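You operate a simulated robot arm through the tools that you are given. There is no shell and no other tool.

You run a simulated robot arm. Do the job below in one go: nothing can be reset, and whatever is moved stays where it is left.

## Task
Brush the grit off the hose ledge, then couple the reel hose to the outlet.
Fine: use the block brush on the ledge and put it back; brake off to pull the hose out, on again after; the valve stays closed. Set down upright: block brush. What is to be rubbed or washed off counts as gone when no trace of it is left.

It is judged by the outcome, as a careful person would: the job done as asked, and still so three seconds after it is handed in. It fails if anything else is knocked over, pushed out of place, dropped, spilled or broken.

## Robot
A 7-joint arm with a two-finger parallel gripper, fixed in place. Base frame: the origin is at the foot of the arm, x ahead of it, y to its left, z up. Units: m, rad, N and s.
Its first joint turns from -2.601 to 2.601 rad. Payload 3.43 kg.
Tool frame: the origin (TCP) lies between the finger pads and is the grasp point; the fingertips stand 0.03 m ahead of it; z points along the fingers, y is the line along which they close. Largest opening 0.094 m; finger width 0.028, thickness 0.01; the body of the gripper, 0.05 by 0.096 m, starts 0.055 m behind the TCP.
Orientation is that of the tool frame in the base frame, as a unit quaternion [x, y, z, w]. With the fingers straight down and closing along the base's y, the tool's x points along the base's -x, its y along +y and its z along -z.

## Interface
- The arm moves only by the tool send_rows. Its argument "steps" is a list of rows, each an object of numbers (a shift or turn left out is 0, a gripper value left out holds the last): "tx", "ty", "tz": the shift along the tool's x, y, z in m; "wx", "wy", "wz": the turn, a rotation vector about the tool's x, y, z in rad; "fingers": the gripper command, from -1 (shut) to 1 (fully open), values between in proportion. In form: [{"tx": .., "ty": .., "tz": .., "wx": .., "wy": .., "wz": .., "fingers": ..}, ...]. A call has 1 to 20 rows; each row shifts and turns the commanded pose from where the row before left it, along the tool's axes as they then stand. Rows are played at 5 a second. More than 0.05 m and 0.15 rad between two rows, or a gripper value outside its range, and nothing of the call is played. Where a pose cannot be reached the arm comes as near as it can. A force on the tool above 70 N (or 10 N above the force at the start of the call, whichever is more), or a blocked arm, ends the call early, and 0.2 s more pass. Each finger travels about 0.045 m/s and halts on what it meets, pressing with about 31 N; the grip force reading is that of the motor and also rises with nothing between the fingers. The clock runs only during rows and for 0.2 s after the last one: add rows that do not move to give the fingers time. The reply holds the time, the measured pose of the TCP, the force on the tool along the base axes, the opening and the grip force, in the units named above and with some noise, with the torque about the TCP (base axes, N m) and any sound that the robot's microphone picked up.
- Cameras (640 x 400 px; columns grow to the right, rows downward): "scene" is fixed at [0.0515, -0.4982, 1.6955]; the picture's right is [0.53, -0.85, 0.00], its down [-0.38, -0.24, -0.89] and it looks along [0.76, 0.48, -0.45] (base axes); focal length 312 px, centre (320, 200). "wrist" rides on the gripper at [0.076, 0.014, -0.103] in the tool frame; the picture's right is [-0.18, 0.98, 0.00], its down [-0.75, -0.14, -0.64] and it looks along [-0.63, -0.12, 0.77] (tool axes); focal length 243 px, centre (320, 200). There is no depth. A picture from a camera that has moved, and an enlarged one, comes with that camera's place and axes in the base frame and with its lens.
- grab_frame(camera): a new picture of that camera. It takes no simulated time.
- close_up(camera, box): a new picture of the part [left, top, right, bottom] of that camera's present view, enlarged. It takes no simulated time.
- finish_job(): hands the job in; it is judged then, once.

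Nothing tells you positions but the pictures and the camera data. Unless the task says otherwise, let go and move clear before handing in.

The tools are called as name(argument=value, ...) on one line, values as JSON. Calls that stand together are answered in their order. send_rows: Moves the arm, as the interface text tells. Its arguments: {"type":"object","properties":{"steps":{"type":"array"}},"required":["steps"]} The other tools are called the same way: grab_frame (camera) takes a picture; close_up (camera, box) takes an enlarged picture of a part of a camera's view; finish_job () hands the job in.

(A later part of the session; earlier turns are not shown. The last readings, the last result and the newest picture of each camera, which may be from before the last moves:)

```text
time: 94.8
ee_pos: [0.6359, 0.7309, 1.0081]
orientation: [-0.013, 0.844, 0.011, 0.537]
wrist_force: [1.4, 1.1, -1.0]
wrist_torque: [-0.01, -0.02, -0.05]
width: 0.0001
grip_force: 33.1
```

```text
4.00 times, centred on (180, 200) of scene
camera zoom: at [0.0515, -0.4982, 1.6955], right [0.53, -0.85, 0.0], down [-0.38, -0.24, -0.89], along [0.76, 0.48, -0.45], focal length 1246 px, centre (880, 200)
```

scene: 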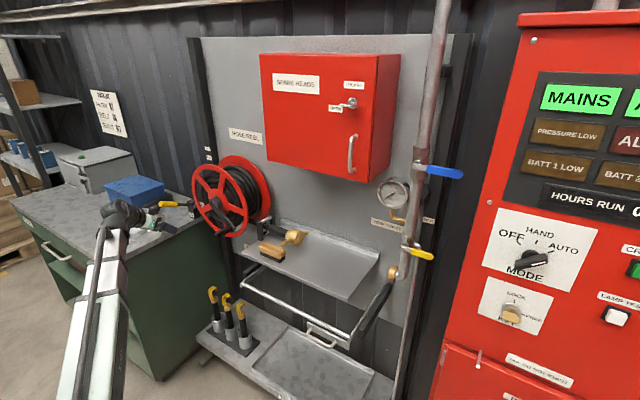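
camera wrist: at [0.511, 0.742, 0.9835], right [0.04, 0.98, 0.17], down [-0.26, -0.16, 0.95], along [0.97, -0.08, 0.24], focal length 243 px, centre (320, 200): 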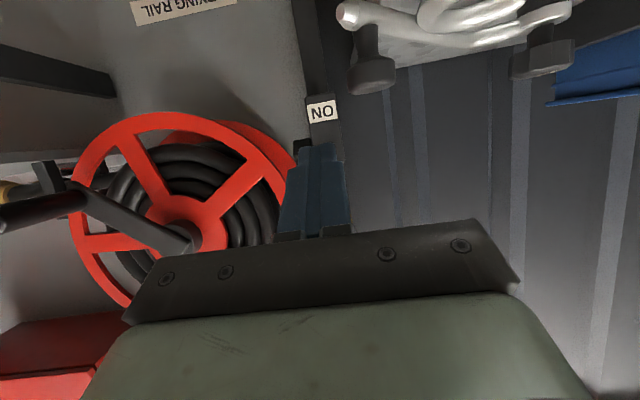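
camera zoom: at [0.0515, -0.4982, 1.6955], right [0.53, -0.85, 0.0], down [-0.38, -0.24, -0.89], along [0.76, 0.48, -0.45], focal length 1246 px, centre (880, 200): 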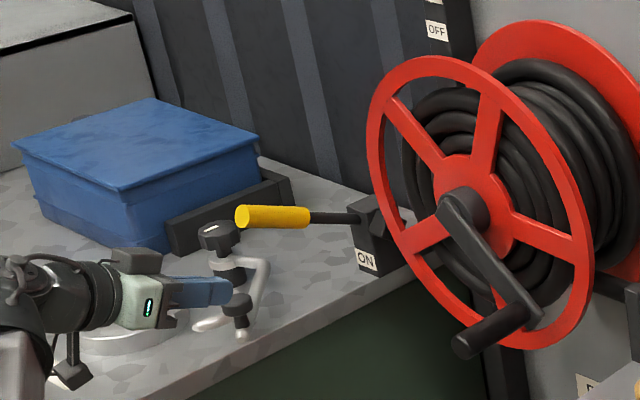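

The bench clamp's knob top is at about z 0.96 near (0.70, 0.78), so I'll stay above z 1.0. I'll advance under the lever grip and then lift.

send_rows(steps=[{"tx": -0.011, "tz": 0.024, "ty": 0.003}, {"tx": -0.011, "tz": 0.024, "ty": 0.003}, {"tx": -0.012, "tz": 0.0245}, {}, {}])

grab_frame(camera="wrist")

close_up(camera="scene", box=[120, 150, 240, 250])

```text
time: 96.0
ee_pos: [0.7145, 0.7392, 1.0081]
orientation: [-0.015, 0.844, 0.013, 0.537]
wrist_force: [-0.5, -1.2, -1.5]
wrist_torque: [-0.03, 0.01, 0.03]
width: 0.0001
grip_force: 32.7
```

```text
taken
camera wrist: at [0.5901, 0.7507, 0.9838], right [0.04, 0.98, 0.17], down [-0.26, -0.16, 0.95], along [0.97, -0.08, 0.24], focal length 243 px, centre (320, 200)
```

wrist: 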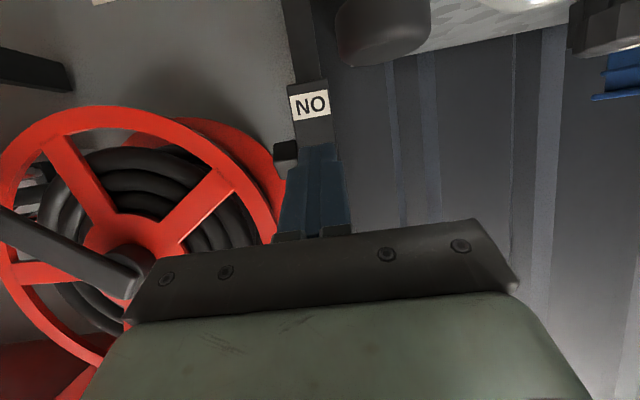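

```text
4.00 times, centred on (180, 200) of scene
camera zoom: at [0.0515, -0.4982, 1.6955], right [0.53, -0.85, 0.0], down [-0.38, -0.24, -0.89], along [0.76, 0.48, -0.45], focal length 1246 px, centre (880, 200)
```

zoom: 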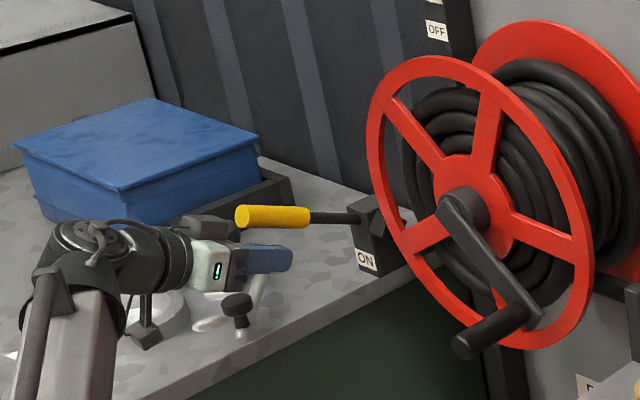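

The fingers are under the grip. I'll raise slowly.

send_rows(steps=[{"tx": -0.0091, "tz": -0.0042}, {"tx": -0.0091, "tz": -0.0042}, {"tx": -0.0091, "tz": -0.0042}, {"tx": -0.0091, "tz": -0.0042}, {}])

close_up(camera="scene", box=[120, 150, 240, 250])

```text
time: 97.2
ee_pos: [0.7156, 0.7396, 1.0478]
orientation: [-0.014, 0.844, 0.012, 0.536]
wrist_force: [-0.4, 1.8, -1.9]
wrist_torque: [0.0, 0.06, 0.03]
width: 0.0001
grip_force: 33.1
```

```text
4.00 times, centred on (180, 200) of scene
camera zoom: at [0.0515, -0.4982, 1.6955], right [0.53, -0.85, 0.0], down [-0.38, -0.24, -0.89], along [0.76, 0.48, -0.45], focal length 1246 px, centre (880, 200)
```

zoom: 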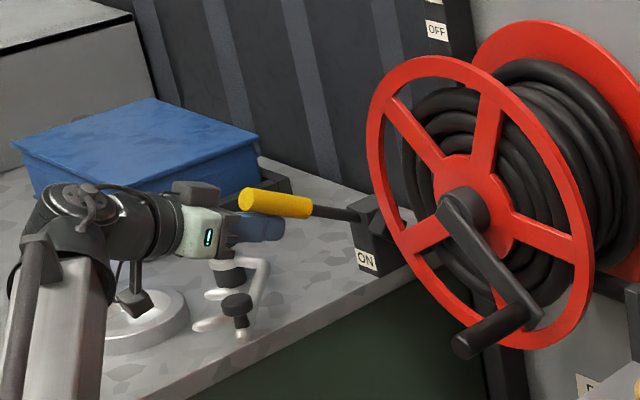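

The lever is moving up easily. I'll continue along the arc.

send_rows(steps=[{"tx": -0.0169, "tz": 0.0032}, {"tx": -0.0169, "tz": 0.0032}, {"tx": -0.0169, "tz": 0.0032}, {"tx": -0.0154, "tz": 0.0094}, {"tx": -0.0154, "tz": 0.0094}, {}])

close_up(camera="scene", box=[120, 150, 240, 250])

grab_frame(camera="wrist")

```text
time: 98.6
ee_pos: [0.775, 0.7423, 1.109]
orientation: [-0.014, 0.844, 0.013, 0.536]
wrist_force: [-10.8, -2.4, -6.6]
wrist_torque: [0.05, 0.19, -0.15]
width: 0.0
grip_force: 33.6
```

```text
4.00 times, centred on (180, 200) of scene
camera zoom: at [0.0515, -0.4982, 1.6955], right [0.53, -0.85, 0.0], down [-0.38, -0.24, -0.89], along [0.76, 0.48, -0.45], focal length 1246 px, centre (880, 200)
```

zoom: 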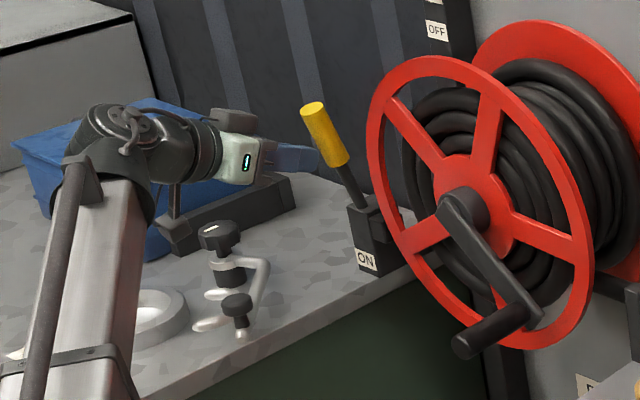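

```text
taken
camera wrist: at [0.6496, 0.7533, 1.0848], right [0.04, 0.98, 0.17], down [-0.25, -0.16, 0.95], along [0.97, -0.08, 0.24], focal length 243 px, centre (320, 200)
```

wrist: 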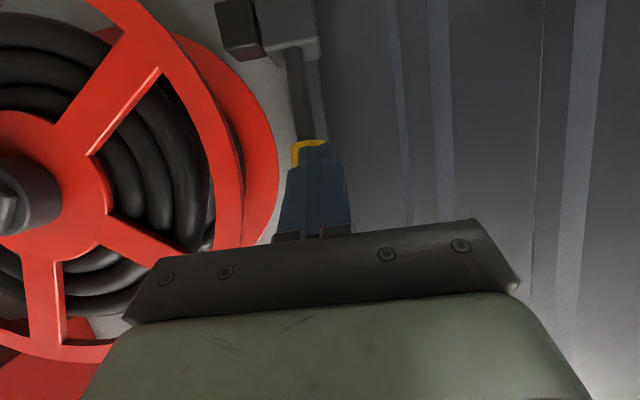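

The lever is at about 65°. I'll push on toward the wall and watch for the end stop or a click.

send_rows(steps=[{"tx": -0.0082, "tz": 0.0127}, {"tx": -0.0073, "tz": 0.0131}, {"tx": -0.0064, "tz": 0.0136}, {}])

close_up(camera="scene", box=[120, 150, 240, 250])

```text
time: 99.0
ee_pos: [0.7759, 0.7427, 1.1089]
orientation: [-0.013, 0.847, 0.014, 0.531]
wrist_force: [-25.1, -0.3, 6.6]
wrist_torque: [-0.05, -0.15, -0.28]
width: 0.0001
grip_force: 33.3
stopped in row 1: the force on the tool passed its limit at 84 N (the readings are from after the stop); the commanded pose is now the measured one
```

```text
4.00 times, centred on (180, 200) of scene
camera zoom: at [0.0515, -0.4982, 1.6955], right [0.53, -0.85, 0.0], down [-0.38, -0.24, -0.89], along [0.76, 0.48, -0.45], focal length 1246 px, centre (880, 200)
```

zoom: 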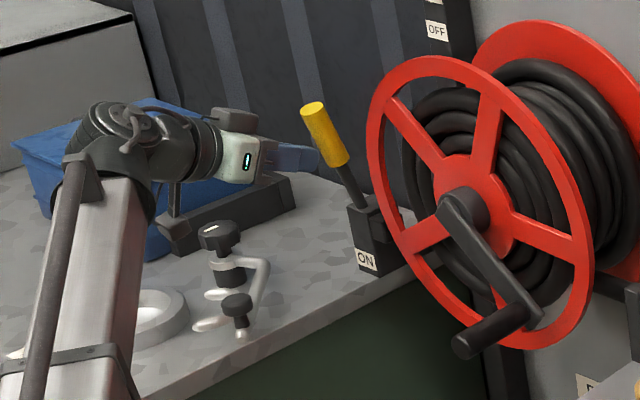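

It hit a firm stop at about 75°, which should be OFF. I'll back away and see that the lever stays.

send_rows(steps=[{"tx": 0.0127, "tz": -0.0272}, {"tx": 0.0127, "tz": -0.0272}, {"tx": 0.0127, "tz": -0.0272}, {}, {}])

close_up(camera="scene", box=[120, 130, 240, 230])

grab_frame(camera="wrist")

```text
time: 100.2
ee_pos: [0.6884, 0.7404, 1.108]
orientation: [-0.012, 0.847, 0.012, 0.532]
wrist_force: [-0.2, 0.3, -0.1]
wrist_torque: [0.0, -0.01, 0.0]
width: 0.0001
grip_force: 32.4
```

```text
4.00 times, centred on (180, 180) of scene
camera zoom: at [0.0515, -0.4982, 1.6955], right [0.53, -0.85, 0.0], down [-0.38, -0.24, -0.89], along [0.76, 0.48, -0.45], focal length 1246 px, centre (880, 280)
```

zoom: 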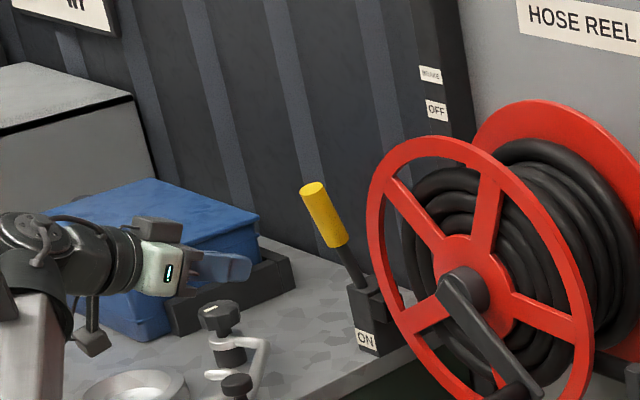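

```text
taken
camera wrist: at [0.563, 0.7503, 1.0862], right [0.05, 0.98, 0.17], down [-0.24, -0.16, 0.96], along [0.97, -0.09, 0.23], focal length 243 px, centre (320, 200)
```

wrist: 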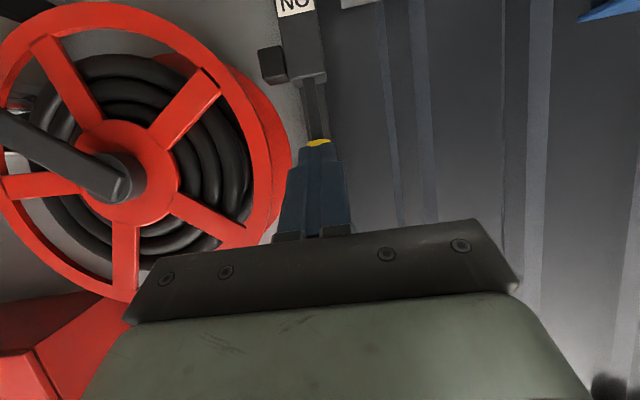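

The lever stays at OFF. Now I'll return to the hose: back the tool away to the front of the reel, clear of the crank, and point it down again.

send_rows(steps=[{"tx": 0.0139, "tz": -0.0101, "ty": -0.04}, {"tx": 0.0139, "tz": -0.0101, "ty": -0.04}, {"tx": 0.0139, "tz": -0.0101, "ty": -0.04}, {"tx": 0.0139, "tz": -0.0101, "ty": -0.04}, {"tx": 0.0139, "tz": -0.0101, "ty": -0.04}, {"tx": 0.0139, "tz": -0.0101, "ty": -0.04}, {"wy": 0.14}, {"wy": 0.14}, {"wy": 0.14}, {"wy": 0.14}, {"wy": 0.14}, {"wy": 0.14}, {"wy": 0.14}, {"wy": 0.14}, {}, {}])

```text
time: 103.6
ee_pos: [0.6074, 0.4971, 1.0587]
orientation: [-0.017, 1.0, 0.003, 0.0]
wrist_force: [-0.2, -0.2, 0.4]
wrist_torque: [0.02, -0.04, 0.01]
width: 0.0002
grip_force: 33.4
```

I'll move right in front of the crank, open the gripper, and turn it 90° for the hose.

send_rows(steps=[{"ty": -0.04, "fingers": 1}, {"ty": -0.04}, {"ty": -0.04}, {"ty": -0.04}, {"ty": -0.04}, {"ty": -0.04}, {"ty": -0.03}, {"wz": 0.1459}, {"wz": 0.1459}, {"wz": 0.1459}, {"wz": 0.1459}, {"wz": 0.1459}, {"wz": 0.1459}, {"wz": 0.1459}, {"wz": 0.1459}, {"wz": 0.1459}, {"wz": 0.1459}, {"wz": 0.1459}, {}, {}])

close_up(camera="scene", box=[220, 170, 340, 270])

grab_frame(camera="wrist")

```text
time: 107.8
ee_pos: [0.6162, 0.2274, 1.0562]
orientation: [0.707, 0.707, 0.003, -0.003]
wrist_force: [0.0, 0.2, 0.1]
wrist_torque: [0.03, 0.0, -0.02]
width: 0.0943
grip_force: 0.1
```

```text
4.00 times, centred on (280, 220) of scene
camera zoom: at [0.0515, -0.4982, 1.6955], right [0.53, -0.85, 0.0], down [-0.38, -0.24, -0.89], along [0.76, 0.48, -0.45], focal length 1246 px, centre (480, 120)
```

zoom: 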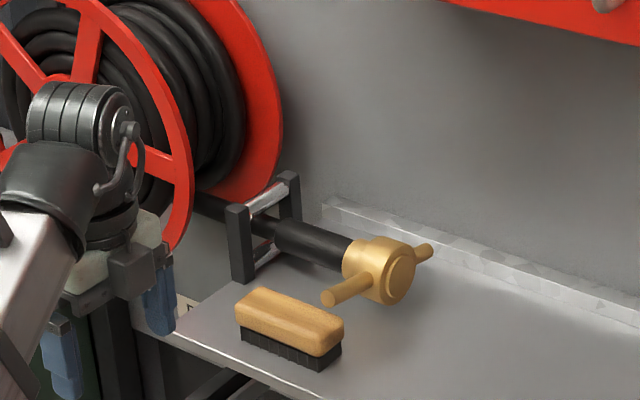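

```text
taken
camera wrist: at [0.6306, 0.3029, 1.1603], right [0.98, -0.18, 0.0], down [-0.14, -0.76, 0.64], along [-0.12, -0.62, -0.77], focal length 243 px, centre (320, 200)
```

wrist: 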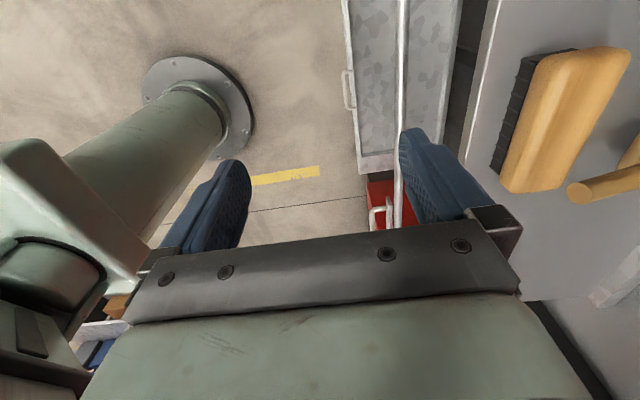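

The black sleeve of the hose end spans y≈0.21–0.30, with the roller frame behind it. I'll move above it at (0.918, 0.245) with the fingers open.

send_rows(steps=[{"ty": 0.0375, "tx": 0.004}, {"ty": 0.0375, "tx": 0.004}, {"ty": 0.0375, "tx": 0.004}, {"ty": 0.0375, "tx": 0.004}, {"ty": 0.0375, "tx": 0.002}, {"ty": 0.0375}, {"ty": 0.0375}, {"ty": 0.035}, {}, {}])

grab_frame(camera="wrist")

close_up(camera="scene", box=[220, 170, 340, 270])

```text
time: 110.0
ee_pos: [0.9129, 0.245, 1.0566]
orientation: [0.706, 0.708, 0.003, -0.002]
wrist_force: [-0.3, -0.3, -0.4]
wrist_torque: [-0.05, -0.02, 0.0]
width: 0.0938
grip_force: 0.1
```

```text
taken
camera wrist: at [0.9275, 0.3215, 1.16], right [0.98, -0.18, 0.0], down [-0.14, -0.76, 0.64], along [-0.12, -0.63, -0.77], focal length 243 px, centre (320, 200)
```

wrist: 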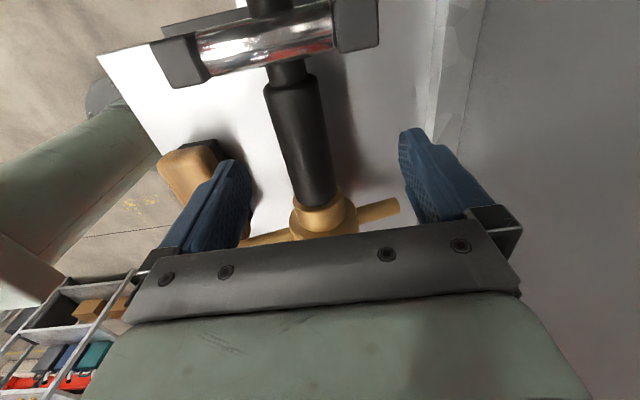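

```text
4.00 times, centred on (280, 220) of scene
camera zoom: at [0.0515, -0.4982, 1.6955], right [0.53, -0.85, 0.0], down [-0.38, -0.24, -0.89], along [0.76, 0.48, -0.45], focal length 1246 px, centre (480, 120)
```

zoom: 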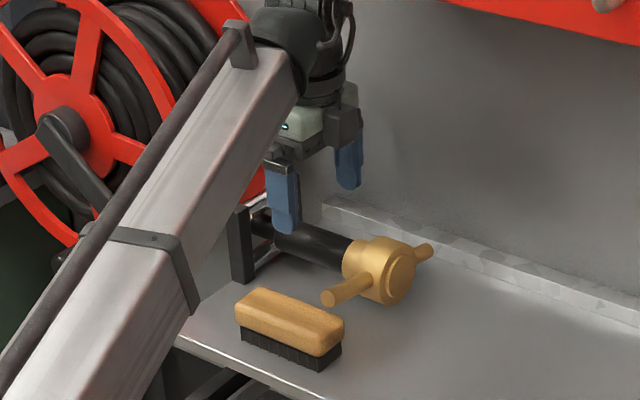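

The hose sleeve axis is at x≈0.899, z≈0.988. I'll shift slightly and descend around it.

send_rows(steps=[{"ty": -0.014}, {"tz": 0.02}, {"tz": 0.02}, {"tz": 0.015}, {"tz": 0.01}, {}, {}])

grab_frame(camera="wrist")

close_up(camera="scene", box=[220, 170, 340, 270])

```text
time: 111.4
ee_pos: [0.8991, 0.2378, 0.9966]
orientation: [0.708, 0.706, 0.005, -0.001]
wrist_force: [-7.7, -21.8, 13.4]
wrist_torque: [3.87, -0.98, 0.53]
width: 0.094
grip_force: 0.0
stopped in row 6: the force on the tool passed its limit at 72 N (the readings are from after the stop); the commanded pose is now the measured one
```

```text
taken
camera wrist: at [0.9138, 0.3149, 1.0998], right [0.98, -0.19, 0.0], down [-0.15, -0.76, 0.63], along [-0.12, -0.62, -0.77], focal length 243 px, centre (320, 200)
```

wrist: 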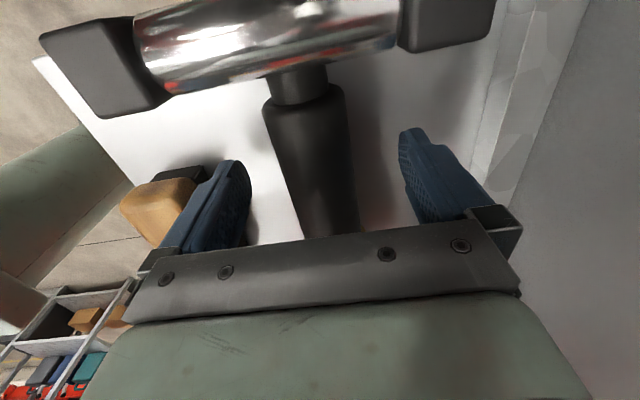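

```text
4.00 times, centred on (280, 220) of scene
camera zoom: at [0.0515, -0.4982, 1.6955], right [0.53, -0.85, 0.0], down [-0.38, -0.24, -0.89], along [0.76, 0.48, -0.45], focal length 1246 px, centre (480, 120)
```

zoom: 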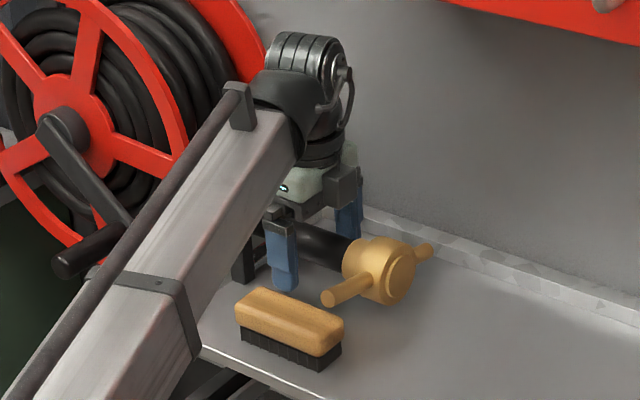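

The wrist brushed the reel's flange on its left (+y) side at about z 1.16. I'll shift right to y≈0.216, which is still on the sleeve, and then continue down.

send_rows(steps=[{"tx": -0.01}, {"tx": -0.011}, {"wx": -0.002}, {}, {}])

close_up(camera="scene", box=[180, 150, 340, 270])

grab_frame(camera="wrist")

```text
time: 112.6
ee_pos: [0.9004, 0.22, 0.9945]
orientation: [0.708, 0.706, 0.005, -0.002]
wrist_force: [0.0, 0.0, 0.0]
wrist_torque: [0.0, 0.01, -0.03]
width: 0.0941
grip_force: 0.1
```

```text
3.33 times, centred on (260, 210) of scene
camera zoom: at [0.0515, -0.4982, 1.6955], right [0.53, -0.85, 0.0], down [-0.38, -0.24, -0.89], along [0.76, 0.48, -0.45], focal length 1039 px, centre (520, 167)
```

zoom: 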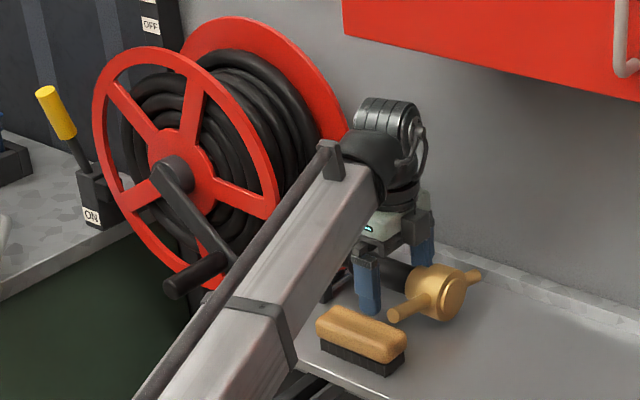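

```text
taken
camera wrist: at [0.9147, 0.2968, 1.0975], right [0.98, -0.19, 0.0], down [-0.15, -0.76, 0.64], along [-0.12, -0.62, -0.77], focal length 243 px, centre (320, 200)
```

wrist: 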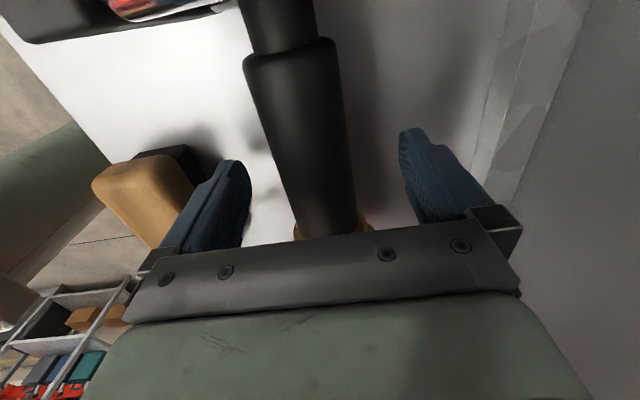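

The contact is gone and the hose is centred between the fingers. I'll lower a little and close.

send_rows(steps=[{"tz": 0.006}, {}, {"fingers": -1}, {"fingers": -1}, {"fingers": -1}, {"fingers": -1}, {"fingers": -1}, {"fingers": -1}, {"fingers": -1}])

grab_frame(camera="wrist")

close_up(camera="scene", box=[240, 190, 420, 290])

```text
time: 114.6
ee_pos: [0.9003, 0.2211, 0.9882]
orientation: [0.709, 0.705, 0.006, -0.001]
wrist_force: [-8.7, 0.5, -3.0]
wrist_torque: [0.04, 0.02, 0.34]
width: 0.0413
grip_force: 44.6
```

```text
taken
camera wrist: at [0.9143, 0.2968, 1.0915], right [0.98, -0.19, 0.0], down [-0.15, -0.76, 0.64], along [-0.12, -0.62, -0.77], focal length 243 px, centre (320, 200)
```

wrist: 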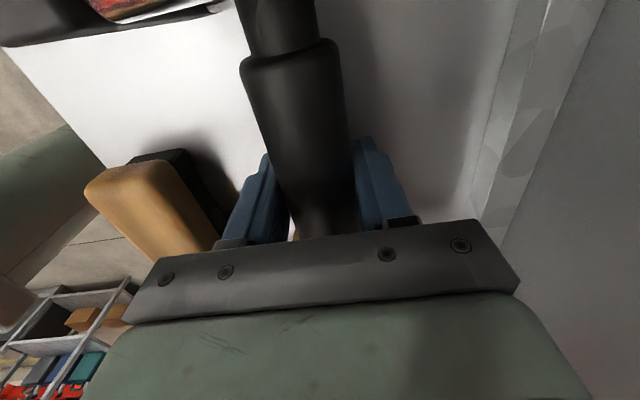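

```text
3.56 times, centred on (330, 240) of scene
camera zoom: at [0.0515, -0.4982, 1.6955], right [0.53, -0.85, 0.0], down [-0.38, -0.24, -0.89], along [0.76, 0.48, -0.45], focal length 1108 px, centre (284, 58)
```

zoom: 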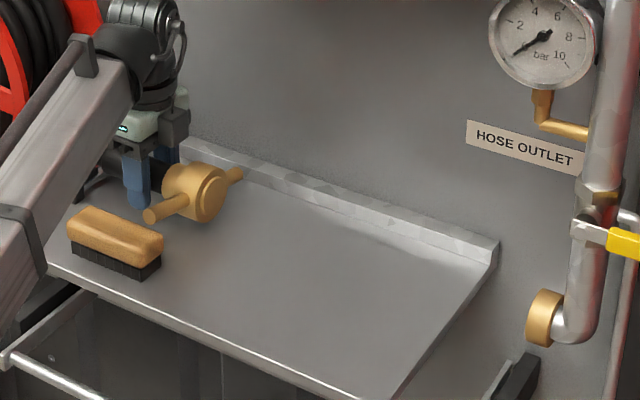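

I'm holding the hose sleeve. The outlet axis measures about (0.899, 0.988), coaxial with the stowed hose, and its face is near y≈-0.258. I'll lift slightly over the brush and start pulling along -y.

send_rows(steps=[{"tz": -0.004}, {"tx": -0.015}, {"tx": -0.02}, {"tx": -0.02}, {"tx": -0.02}, {}])

close_up(camera="scene", box=[180, 150, 420, 300])

grab_frame(camera="wrist")

```text
time: 115.6
ee_pos: [0.8992, 0.1658, 0.9877]
orientation: [0.708, 0.706, 0.002, -0.002]
wrist_force: [7.3, 3.9, -12.5]
wrist_torque: [-1.47, 0.35, -0.03]
width: 0.0411
grip_force: 44.8
stopped in row 5: the force on the tool passed its limit at 71 N (the readings are from after the stop); the commanded pose is now the measured one
```

```text
2.67 times, centred on (300, 225) of scene
camera zoom: at [0.0515, -0.4982, 1.6955], right [0.53, -0.85, 0.0], down [-0.38, -0.24, -0.89], along [0.76, 0.48, -0.45], focal length 831 px, centre (373, 133)
```

zoom: 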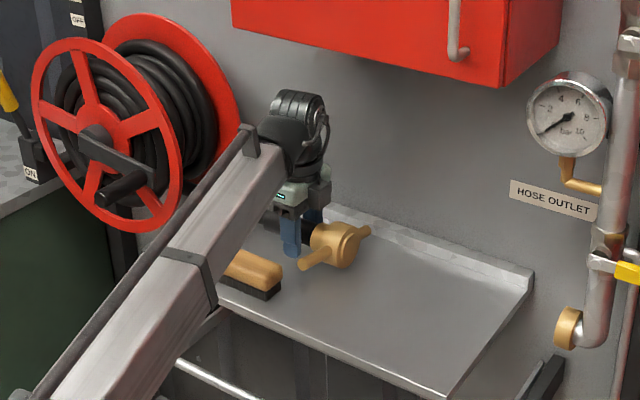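

```text
taken
camera wrist: at [0.9147, 0.2425, 1.0914], right [0.98, -0.19, 0.0], down [-0.14, -0.76, 0.64], along [-0.12, -0.63, -0.77], focal length 243 px, centre (320, 200)
```

wrist: 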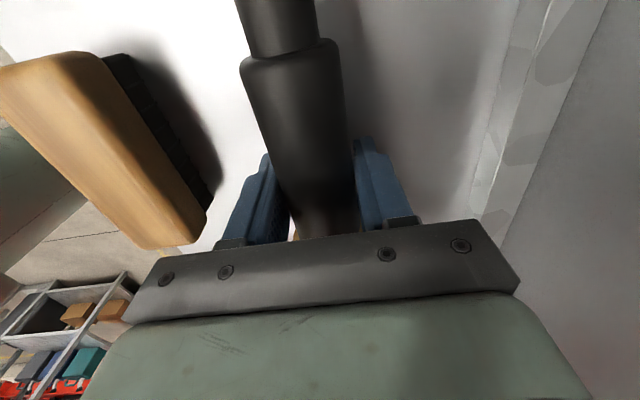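

The reel turns and the hose comes out, but the pull was too brisk. I'll go slower.

send_rows(steps=[{"tx": -0.008}, {"tx": -0.01}, {"tx": -0.01}, {"tx": -0.01}, {"tx": -0.01}, {}])

close_up(camera="scene", box=[180, 150, 420, 300])

```text
time: 117.0
ee_pos: [0.9002, 0.117, 0.9881]
orientation: [0.709, 0.705, 0.003, -0.003]
wrist_force: [11.6, -0.3, -24.0]
wrist_torque: [0.42, -0.04, 0.48]
width: 0.0414
grip_force: 45.0
```

```text
2.67 times, centred on (300, 225) of scene
camera zoom: at [0.0515, -0.4982, 1.6955], right [0.53, -0.85, 0.0], down [-0.38, -0.24, -0.89], along [0.76, 0.48, -0.45], focal length 831 px, centre (373, 133)
```

zoom: 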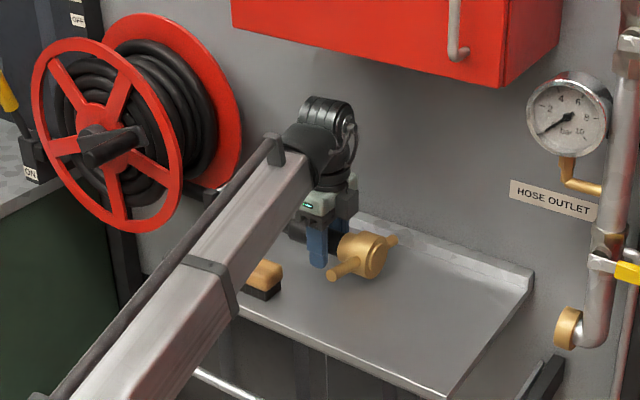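

The slow pull works smoothly. Continuing toward the outlet.

send_rows(steps=[{"tx": -0.01}, {"tx": -0.011}, {"tx": -0.011}, {"tx": -0.011}, {"tx": -0.011}, {"tx": -0.011}, {"tx": -0.011}, {"tx": -0.011}, {"tx": -0.011}, {"tx": -0.011}, {}])

```text
time: 119.4
ee_pos: [0.8987, 0.0077, 0.9879]
orientation: [0.708, 0.706, 0.004, -0.001]
wrist_force: [26.1, -1.2, 9.9]
wrist_torque: [0.22, 0.64, 0.34]
width: 0.0412
grip_force: 44.7
```

close_up(camera="scene", box=[180, 150, 420, 300])

grab_frame(camera="wrist")

```text
2.67 times, centred on (300, 225) of scene
camera zoom: at [0.0515, -0.4982, 1.6955], right [0.53, -0.85, 0.0], down [-0.38, -0.24, -0.89], along [0.76, 0.48, -0.45], focal length 831 px, centre (373, 133)
```

zoom: 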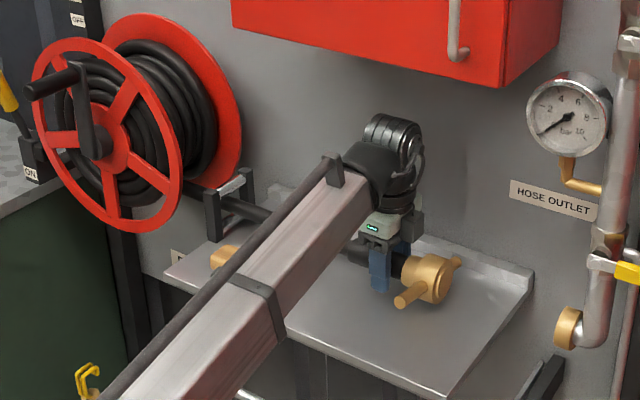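

```text
taken
camera wrist: at [0.9143, 0.0843, 1.0916], right [0.98, -0.19, 0.0], down [-0.15, -0.76, 0.64], along [-0.12, -0.62, -0.77], focal length 243 px, centre (320, 200)
```

wrist: 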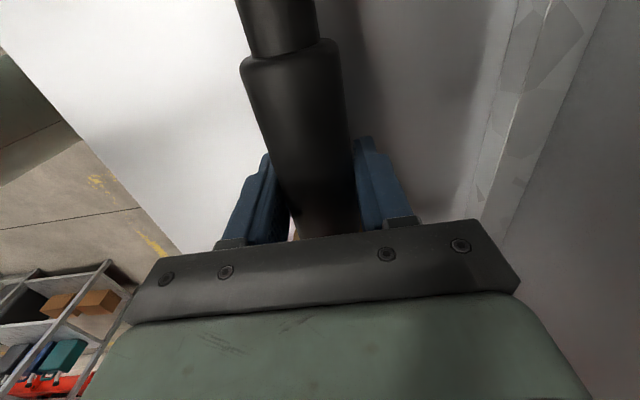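

Going well. I'll ease the sideways force slightly and continue.

send_rows(steps=[{"ty": 0.001}, {"tx": -0.011}, {"tx": -0.011}, {"tx": -0.011}, {"tx": -0.011}, {"tx": -0.011}, {"tx": -0.011}, {"tx": -0.011}, {"tx": -0.011}, {}])

close_up(camera="scene", box=[300, 170, 440, 290])

```text
time: 121.6
ee_pos: [0.8994, -0.0811, 0.9863]
orientation: [0.708, 0.706, 0.003, -0.001]
wrist_force: [22.6, -1.4, 17.8]
wrist_torque: [0.21, 0.1, 0.49]
width: 0.0412
grip_force: 45.5
```

```text
3.33 times, centred on (370, 230) of scene
camera zoom: at [0.0515, -0.4982, 1.6955], right [0.53, -0.85, 0.0], down [-0.38, -0.24, -0.89], along [0.76, 0.48, -0.45], focal length 1039 px, centre (153, 100)
```

zoom: 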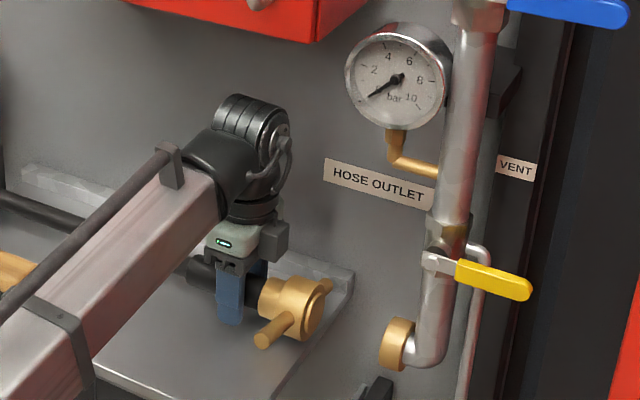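

The coupling is about 8 cm from the outlet. The arm's wrist will come close to the pressure gauge, so I'll advance partway and inspect.

send_rows(steps=[{"tx": -0.01}, {"tx": -0.01}, {"tx": -0.01}, {"tx": -0.01}, {"tx": -0.008}, {}])

close_up(camera="scene", box=[320, 170, 440, 290])

close_up(camera="scene", box=[350, 220, 420, 280])

grab_frame(camera="wrist")

```text
time: 123.0
ee_pos: [0.9011, -0.1281, 0.9874]
orientation: [0.708, 0.706, 0.004, -0.001]
wrist_force: [23.8, -2.3, 29.0]
wrist_torque: [0.39, 0.29, 0.41]
width: 0.0414
grip_force: 45.0
```

```text
3.33 times, centred on (380, 230) of scene
camera zoom: at [0.0515, -0.4982, 1.6955], right [0.53, -0.85, 0.0], down [-0.38, -0.24, -0.89], along [0.76, 0.48, -0.45], focal length 1039 px, centre (120, 100)
```

zoom: 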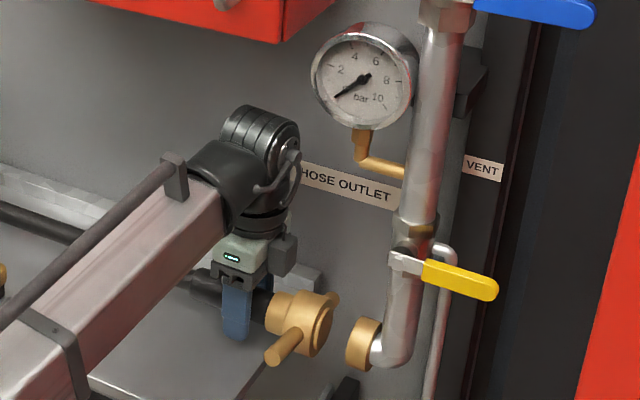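

```text
6.67 times, centred on (385, 250) of scene
camera zoom: at [0.0515, -0.4982, 1.6955], right [0.53, -0.85, 0.0], down [-0.38, -0.24, -0.89], along [0.76, 0.48, -0.45], focal length 2077 px, centre (-113, -133)
```

zoom: 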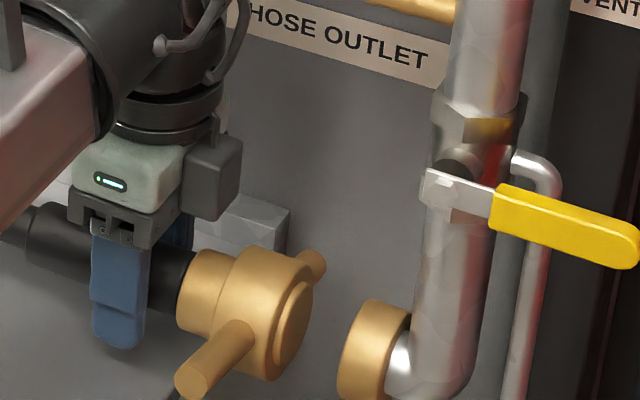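

```text
taken
camera wrist: at [0.9142, -0.052, 1.0915], right [0.98, -0.19, 0.0], down [-0.15, -0.76, 0.64], along [-0.12, -0.63, -0.77], focal length 243 px, centre (320, 200)
```

wrist: 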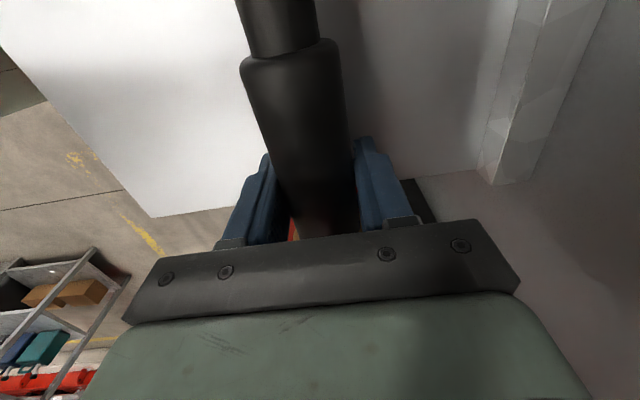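

The coupling and outlet are in line (gap ≈3.5 cm), but the wrist would come within about a centimetre of the gauge's elbow. I'll roll the hand about the hose axis so the wrist leans toward the robot and away from the gauge.

send_rows(steps=[{"wx": -0.08}, {"wx": -0.09}, {"wx": -0.09}, {}])

close_up(camera="scene", box=[320, 170, 440, 290])

```text
time: 124.0
ee_pos: [0.9025, -0.1286, 0.9829]
orientation: [0.703, 0.699, 0.096, 0.091]
wrist_force: [39.8, -0.7, -29.4]
wrist_torque: [0.25, 0.68, 0.49]
width: 0.0415
grip_force: 44.8
```

```text
3.33 times, centred on (380, 230) of scene
camera zoom: at [0.0515, -0.4982, 1.6955], right [0.53, -0.85, 0.0], down [-0.38, -0.24, -0.89], along [0.76, 0.48, -0.45], focal length 1039 px, centre (120, 100)
```

zoom: 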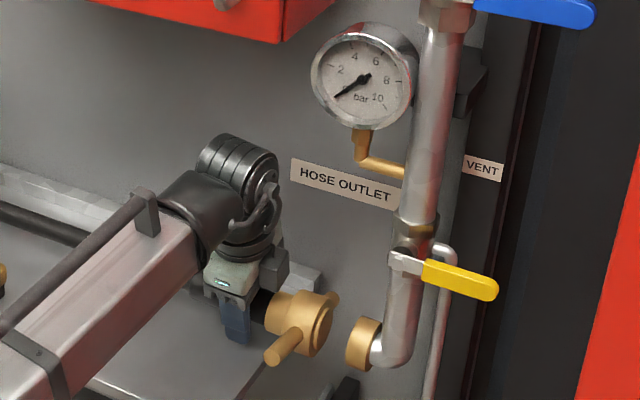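

The hand rolled while the coupling kept its orientation, and the wrist now leans clear of the gauge. I'll ease the side forces and push the coupling toward the outlet slowly.

send_rows(steps=[{"ty": 0.0012, "tz": 0.0014}, {}, {"tx": -0.008}, {"tx": -0.008}, {"tx": -0.006}, {"tx": -0.005}, {}])

close_up(camera="scene", box=[350, 220, 420, 280])

```text
time: 125.6
ee_pos: [0.9014, -0.1552, 0.9838]
orientation: [0.703, 0.699, 0.093, 0.089]
wrist_force: [25.5, -7.8, -31.8]
wrist_torque: [-0.03, 0.36, 0.7]
width: 0.0413
grip_force: 44.8
```

```text
6.67 times, centred on (385, 250) of scene
camera zoom: at [0.0515, -0.4982, 1.6955], right [0.53, -0.85, 0.0], down [-0.38, -0.24, -0.89], along [0.76, 0.48, -0.45], focal length 2077 px, centre (-113, -133)
```

zoom: 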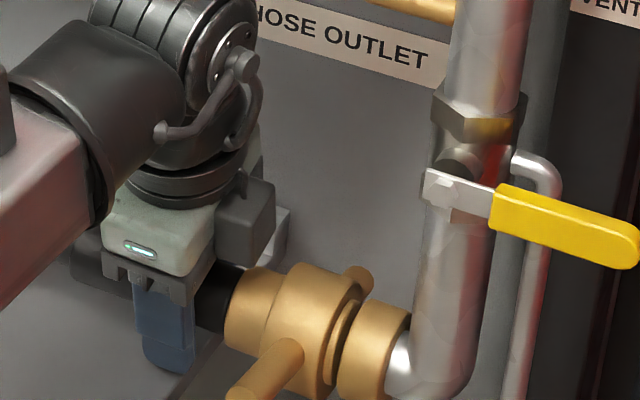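

It's almost touching. I'll continue in small steps until contact or a click.

send_rows(steps=[{"tx": -0.004, "tz": 0.001}, {"tx": -0.004}, {"tx": -0.003}, {}, {}])

close_up(camera="scene", box=[350, 220, 420, 280])

```text
time: 126.8
ee_pos: [0.9012, -0.1594, 0.985]
orientation: [0.7, 0.702, 0.098, 0.086]
wrist_force: [16.1, 51.1, -23.2]
wrist_torque: [-1.19, 0.31, 0.12]
width: 0.0413
grip_force: 44.8
```

```text
6.67 times, centred on (385, 250) of scene
camera zoom: at [0.0515, -0.4982, 1.6955], right [0.53, -0.85, 0.0], down [-0.38, -0.24, -0.89], along [0.76, 0.48, -0.45], focal length 2077 px, centre (-113, -133)
```

zoom: 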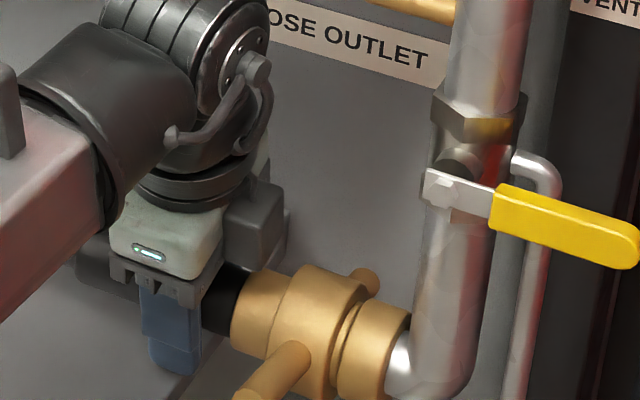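

It's in contact with 51 N against the outlet. I'll look closely at whether it is seated.

close_up(camera="scene", box=[370, 245, 410, 285])

send_rows(steps=[{"tx": 0.001}, {}, {}])

```text
10.00 times, centred on (390, 265) of scene
camera zoom: at [0.0515, -0.4982, 1.6955], right [0.53, -0.85, 0.0], down [-0.38, -0.24, -0.89], along [0.76, 0.48, -0.45], focal length 3116 px, centre (-380, -450)
```

zoom: 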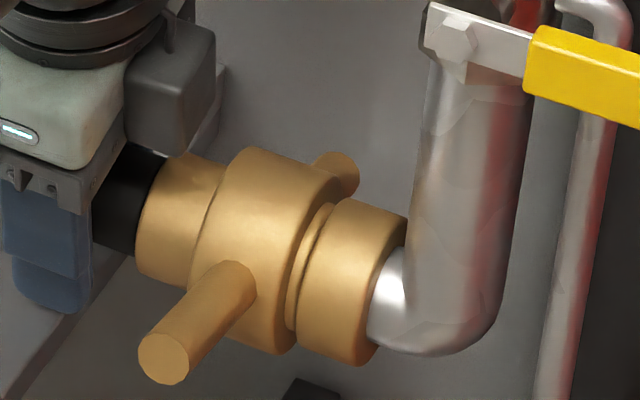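

```text
time: 127.6
ee_pos: [0.9008, -0.1594, 0.9829]
orientation: [0.702, 0.7, 0.097, 0.086]
wrist_force: [9.4, 45.0, -22.4]
wrist_torque: [-0.22, 0.19, 0.67]
width: 0.0411
grip_force: 44.9
```

It looks seated. I'll test gently by pulling back a few millimetres to see whether it's latched.

send_rows(steps=[{"tx": 0.002}, {"tx": 0.002}, {}, {}])

close_up(camera="scene", box=[370, 245, 410, 285])

```text
time: 128.6
ee_pos: [0.9018, -0.1608, 0.9837]
orientation: [0.703, 0.7, 0.095, 0.088]
wrist_force: [11.1, 20.9, -25.7]
wrist_torque: [0.63, 0.12, 0.41]
width: 0.0412
grip_force: 44.7
```

```text
10.00 times, centred on (390, 265) of scene
camera zoom: at [0.0515, -0.4982, 1.6955], right [0.53, -0.85, 0.0], down [-0.38, -0.24, -0.89], along [0.76, 0.48, -0.45], focal length 3116 px, centre (-380, -450)
```

zoom: 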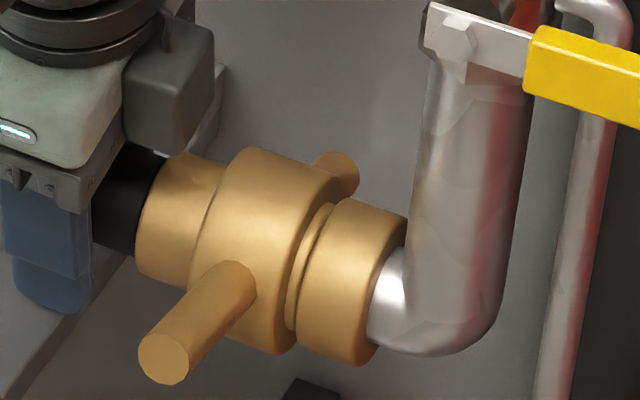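

send_rows(steps=[{"tx": 0.002}, {"tx": 0.002}, {"tx": 0.002}, {}, {}])

close_up(camera="scene", box=[370, 245, 410, 285])

```text
time: 129.8
ee_pos: [0.9021, -0.1558, 0.983]
orientation: [0.703, 0.699, 0.092, 0.09]
wrist_force: [16.5, -7.7, -21.5]
wrist_torque: [-1.34, -0.15, -0.28]
width: 0.0411
grip_force: 45.1
```

```text
10.00 times, centred on (390, 265) of scene
camera zoom: at [0.0515, -0.4982, 1.6955], right [0.53, -0.85, 0.0], down [-0.38, -0.24, -0.89], along [0.76, 0.48, -0.45], focal length 3116 px, centre (-380, -450)
```

zoom: 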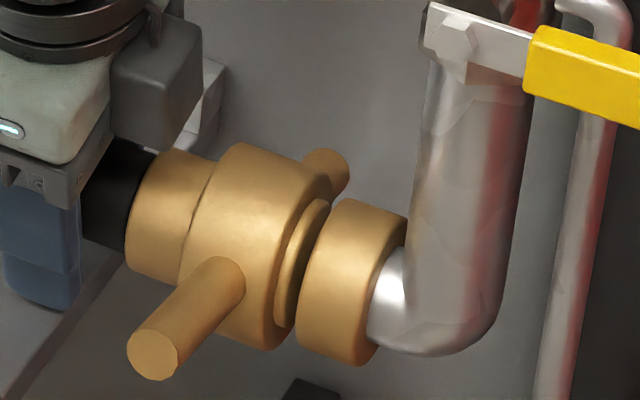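

It slid back, so pressing alone doesn't latch it; the lugs most likely have to be turned to lock it. I'll push it home again, let go, and then turn the lug (front lug down is tightening).

send_rows(steps=[{"tx": -0.003}, {"tx": -0.003}, {"tx": -0.002}, {"tx": -0.001}, {}, {}])

```text
time: 131.2
ee_pos: [0.9019, -0.159, 0.9837]
orientation: [0.701, 0.701, 0.097, 0.086]
wrist_force: [19.8, 36.5, -12.6]
wrist_torque: [-1.03, 0.34, 0.04]
width: 0.0414
grip_force: 45.2
```

It's seated with 36 N. I'll release and watch what the hose does.

send_rows(steps=[{"fingers": -0.2}, {"fingers": 0.2}, {"fingers": 0.5}, {"fingers": 0.8}, {"fingers": 0.8}, {}])

close_up(camera="scene", box=[340, 220, 420, 290])

grab_frame(camera="wrist")

```text
time: 132.6
ee_pos: [0.9021, -0.1648, 0.986]
orientation: [0.703, 0.699, 0.095, 0.091]
wrist_force: [14.6, -18.4, 29.2]
wrist_torque: [-0.71, 0.44, 0.66]
width: 0.0718
grip_force: 0.1
```

```text
5.71 times, centred on (380, 255) of scene
camera zoom: at [0.0515, -0.4982, 1.6955], right [0.53, -0.85, 0.0], down [-0.38, -0.24, -0.89], along [0.76, 0.48, -0.45], focal length 1781 px, centre (-23, -114)
```

zoom: 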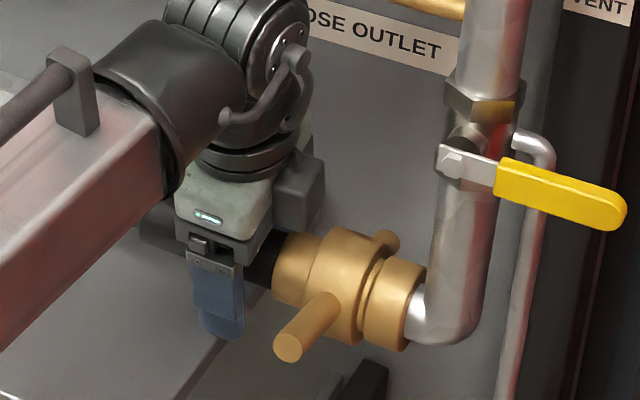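

```text
taken
camera wrist: at [0.8886, -0.0888, 1.0897], right [0.95, -0.19, 0.26], down [-0.31, -0.76, 0.58], along [0.08, -0.63, -0.77], focal length 243 px, centre (320, 200)
```

wrist: 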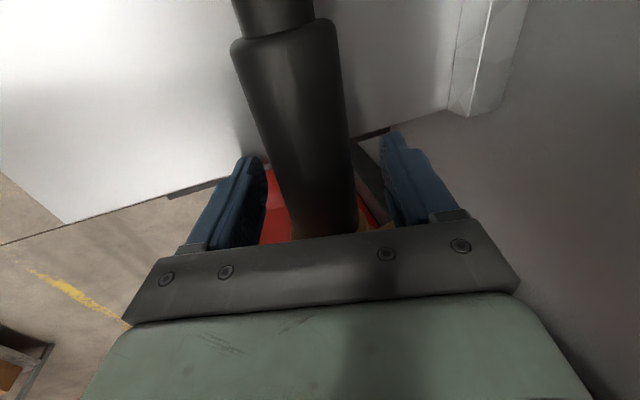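

The hose stays in place. The open front finger is touching the ledge edge, so I'll lift away along the tool axis.

send_rows(steps=[{"tz": -0.006}, {"tx": 0.006, "fingers": 1}, {"tz": -0.015}, {"tz": -0.02}, {"tz": -0.03}, {"tz": -0.03}, {}])

close_up(camera="scene", box=[340, 220, 420, 290])

grab_frame(camera="scene")

grab_frame(camera="wrist")

```text
time: 134.2
ee_pos: [0.8745, -0.1595, 1.0829]
orientation: [0.703, 0.699, 0.095, 0.088]
wrist_force: [-0.9, -0.3, -0.3]
wrist_torque: [0.03, 0.03, 0.05]
width: 0.0942
grip_force: 0.0
```

```text
5.71 times, centred on (380, 255) of scene
camera zoom: at [0.0515, -0.4982, 1.6955], right [0.53, -0.85, 0.0], down [-0.38, -0.24, -0.89], along [0.76, 0.48, -0.45], focal length 1781 px, centre (-23, -114)
```

zoom: 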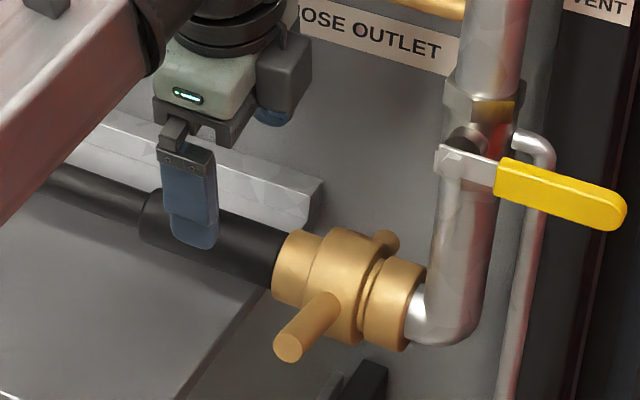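

```text
taken
```

scene: 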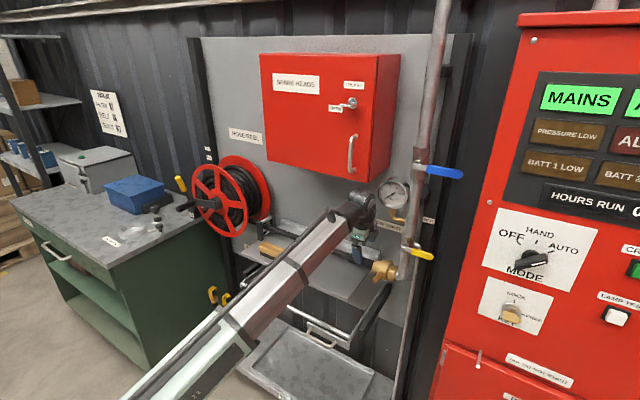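

```text
taken
camera wrist: at [0.8626, -0.0829, 1.1862], right [0.95, -0.19, 0.25], down [-0.3, -0.76, 0.58], along [0.08, -0.63, -0.78], focal length 243 px, centre (320, 200)
```

wrist: 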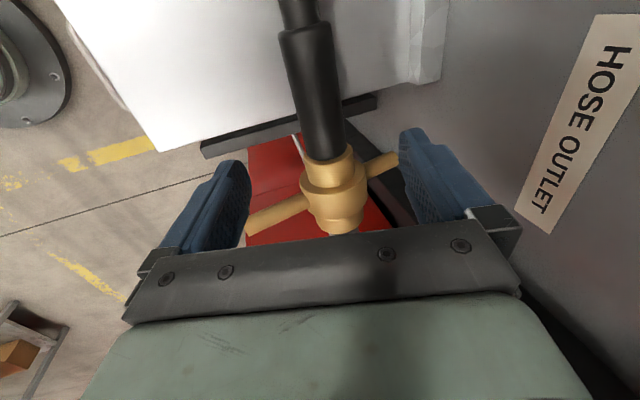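

The hose stays in line and touching the outlet. I'll close the fingers and place them above the front lug at about (0.83, -0.231) to turn it.

send_rows(steps=[{"fingers": -1}, {"ty": -0.027, "fingers": -1}, {"ty": -0.027}, {"tx": -0.024}, {"tx": -0.024}, {"tx": -0.0235}, {"tz": 0.006}, {}, {}])

close_up(camera="scene", box=[340, 210, 420, 290])

grab_frame(camera="wrist")

```text
time: 136.2
ee_pos: [0.8242, -0.2309, 1.0619]
orientation: [0.702, 0.7, 0.094, 0.089]
wrist_force: [-0.1, -0.5, -0.3]
wrist_torque: [0.02, 0.0, -0.01]
width: 0.0
grip_force: 31.3
```

```text
5.00 times, centred on (380, 250) of scene
camera zoom: at [0.0515, -0.4982, 1.6955], right [0.53, -0.85, 0.0], down [-0.38, -0.24, -0.89], along [0.76, 0.48, -0.45], focal length 1558 px, centre (20, -50)
```

zoom: 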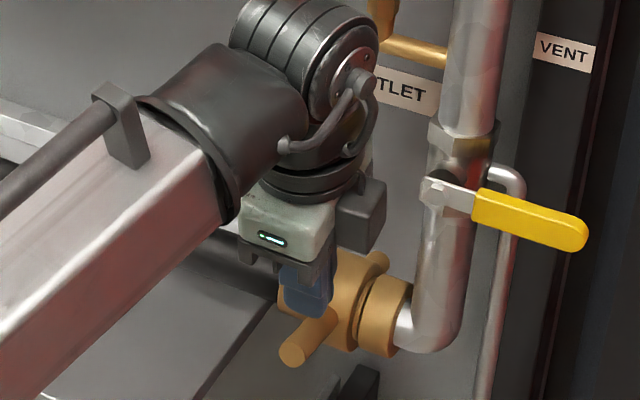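

```text
taken
camera wrist: at [0.8117, -0.1533, 1.1662], right [0.95, -0.19, 0.25], down [-0.3, -0.76, 0.58], along [0.08, -0.63, -0.78], focal length 243 px, centre (320, 200)
```

wrist: 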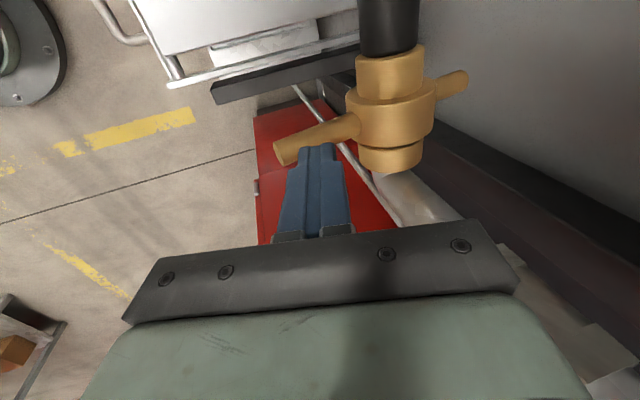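

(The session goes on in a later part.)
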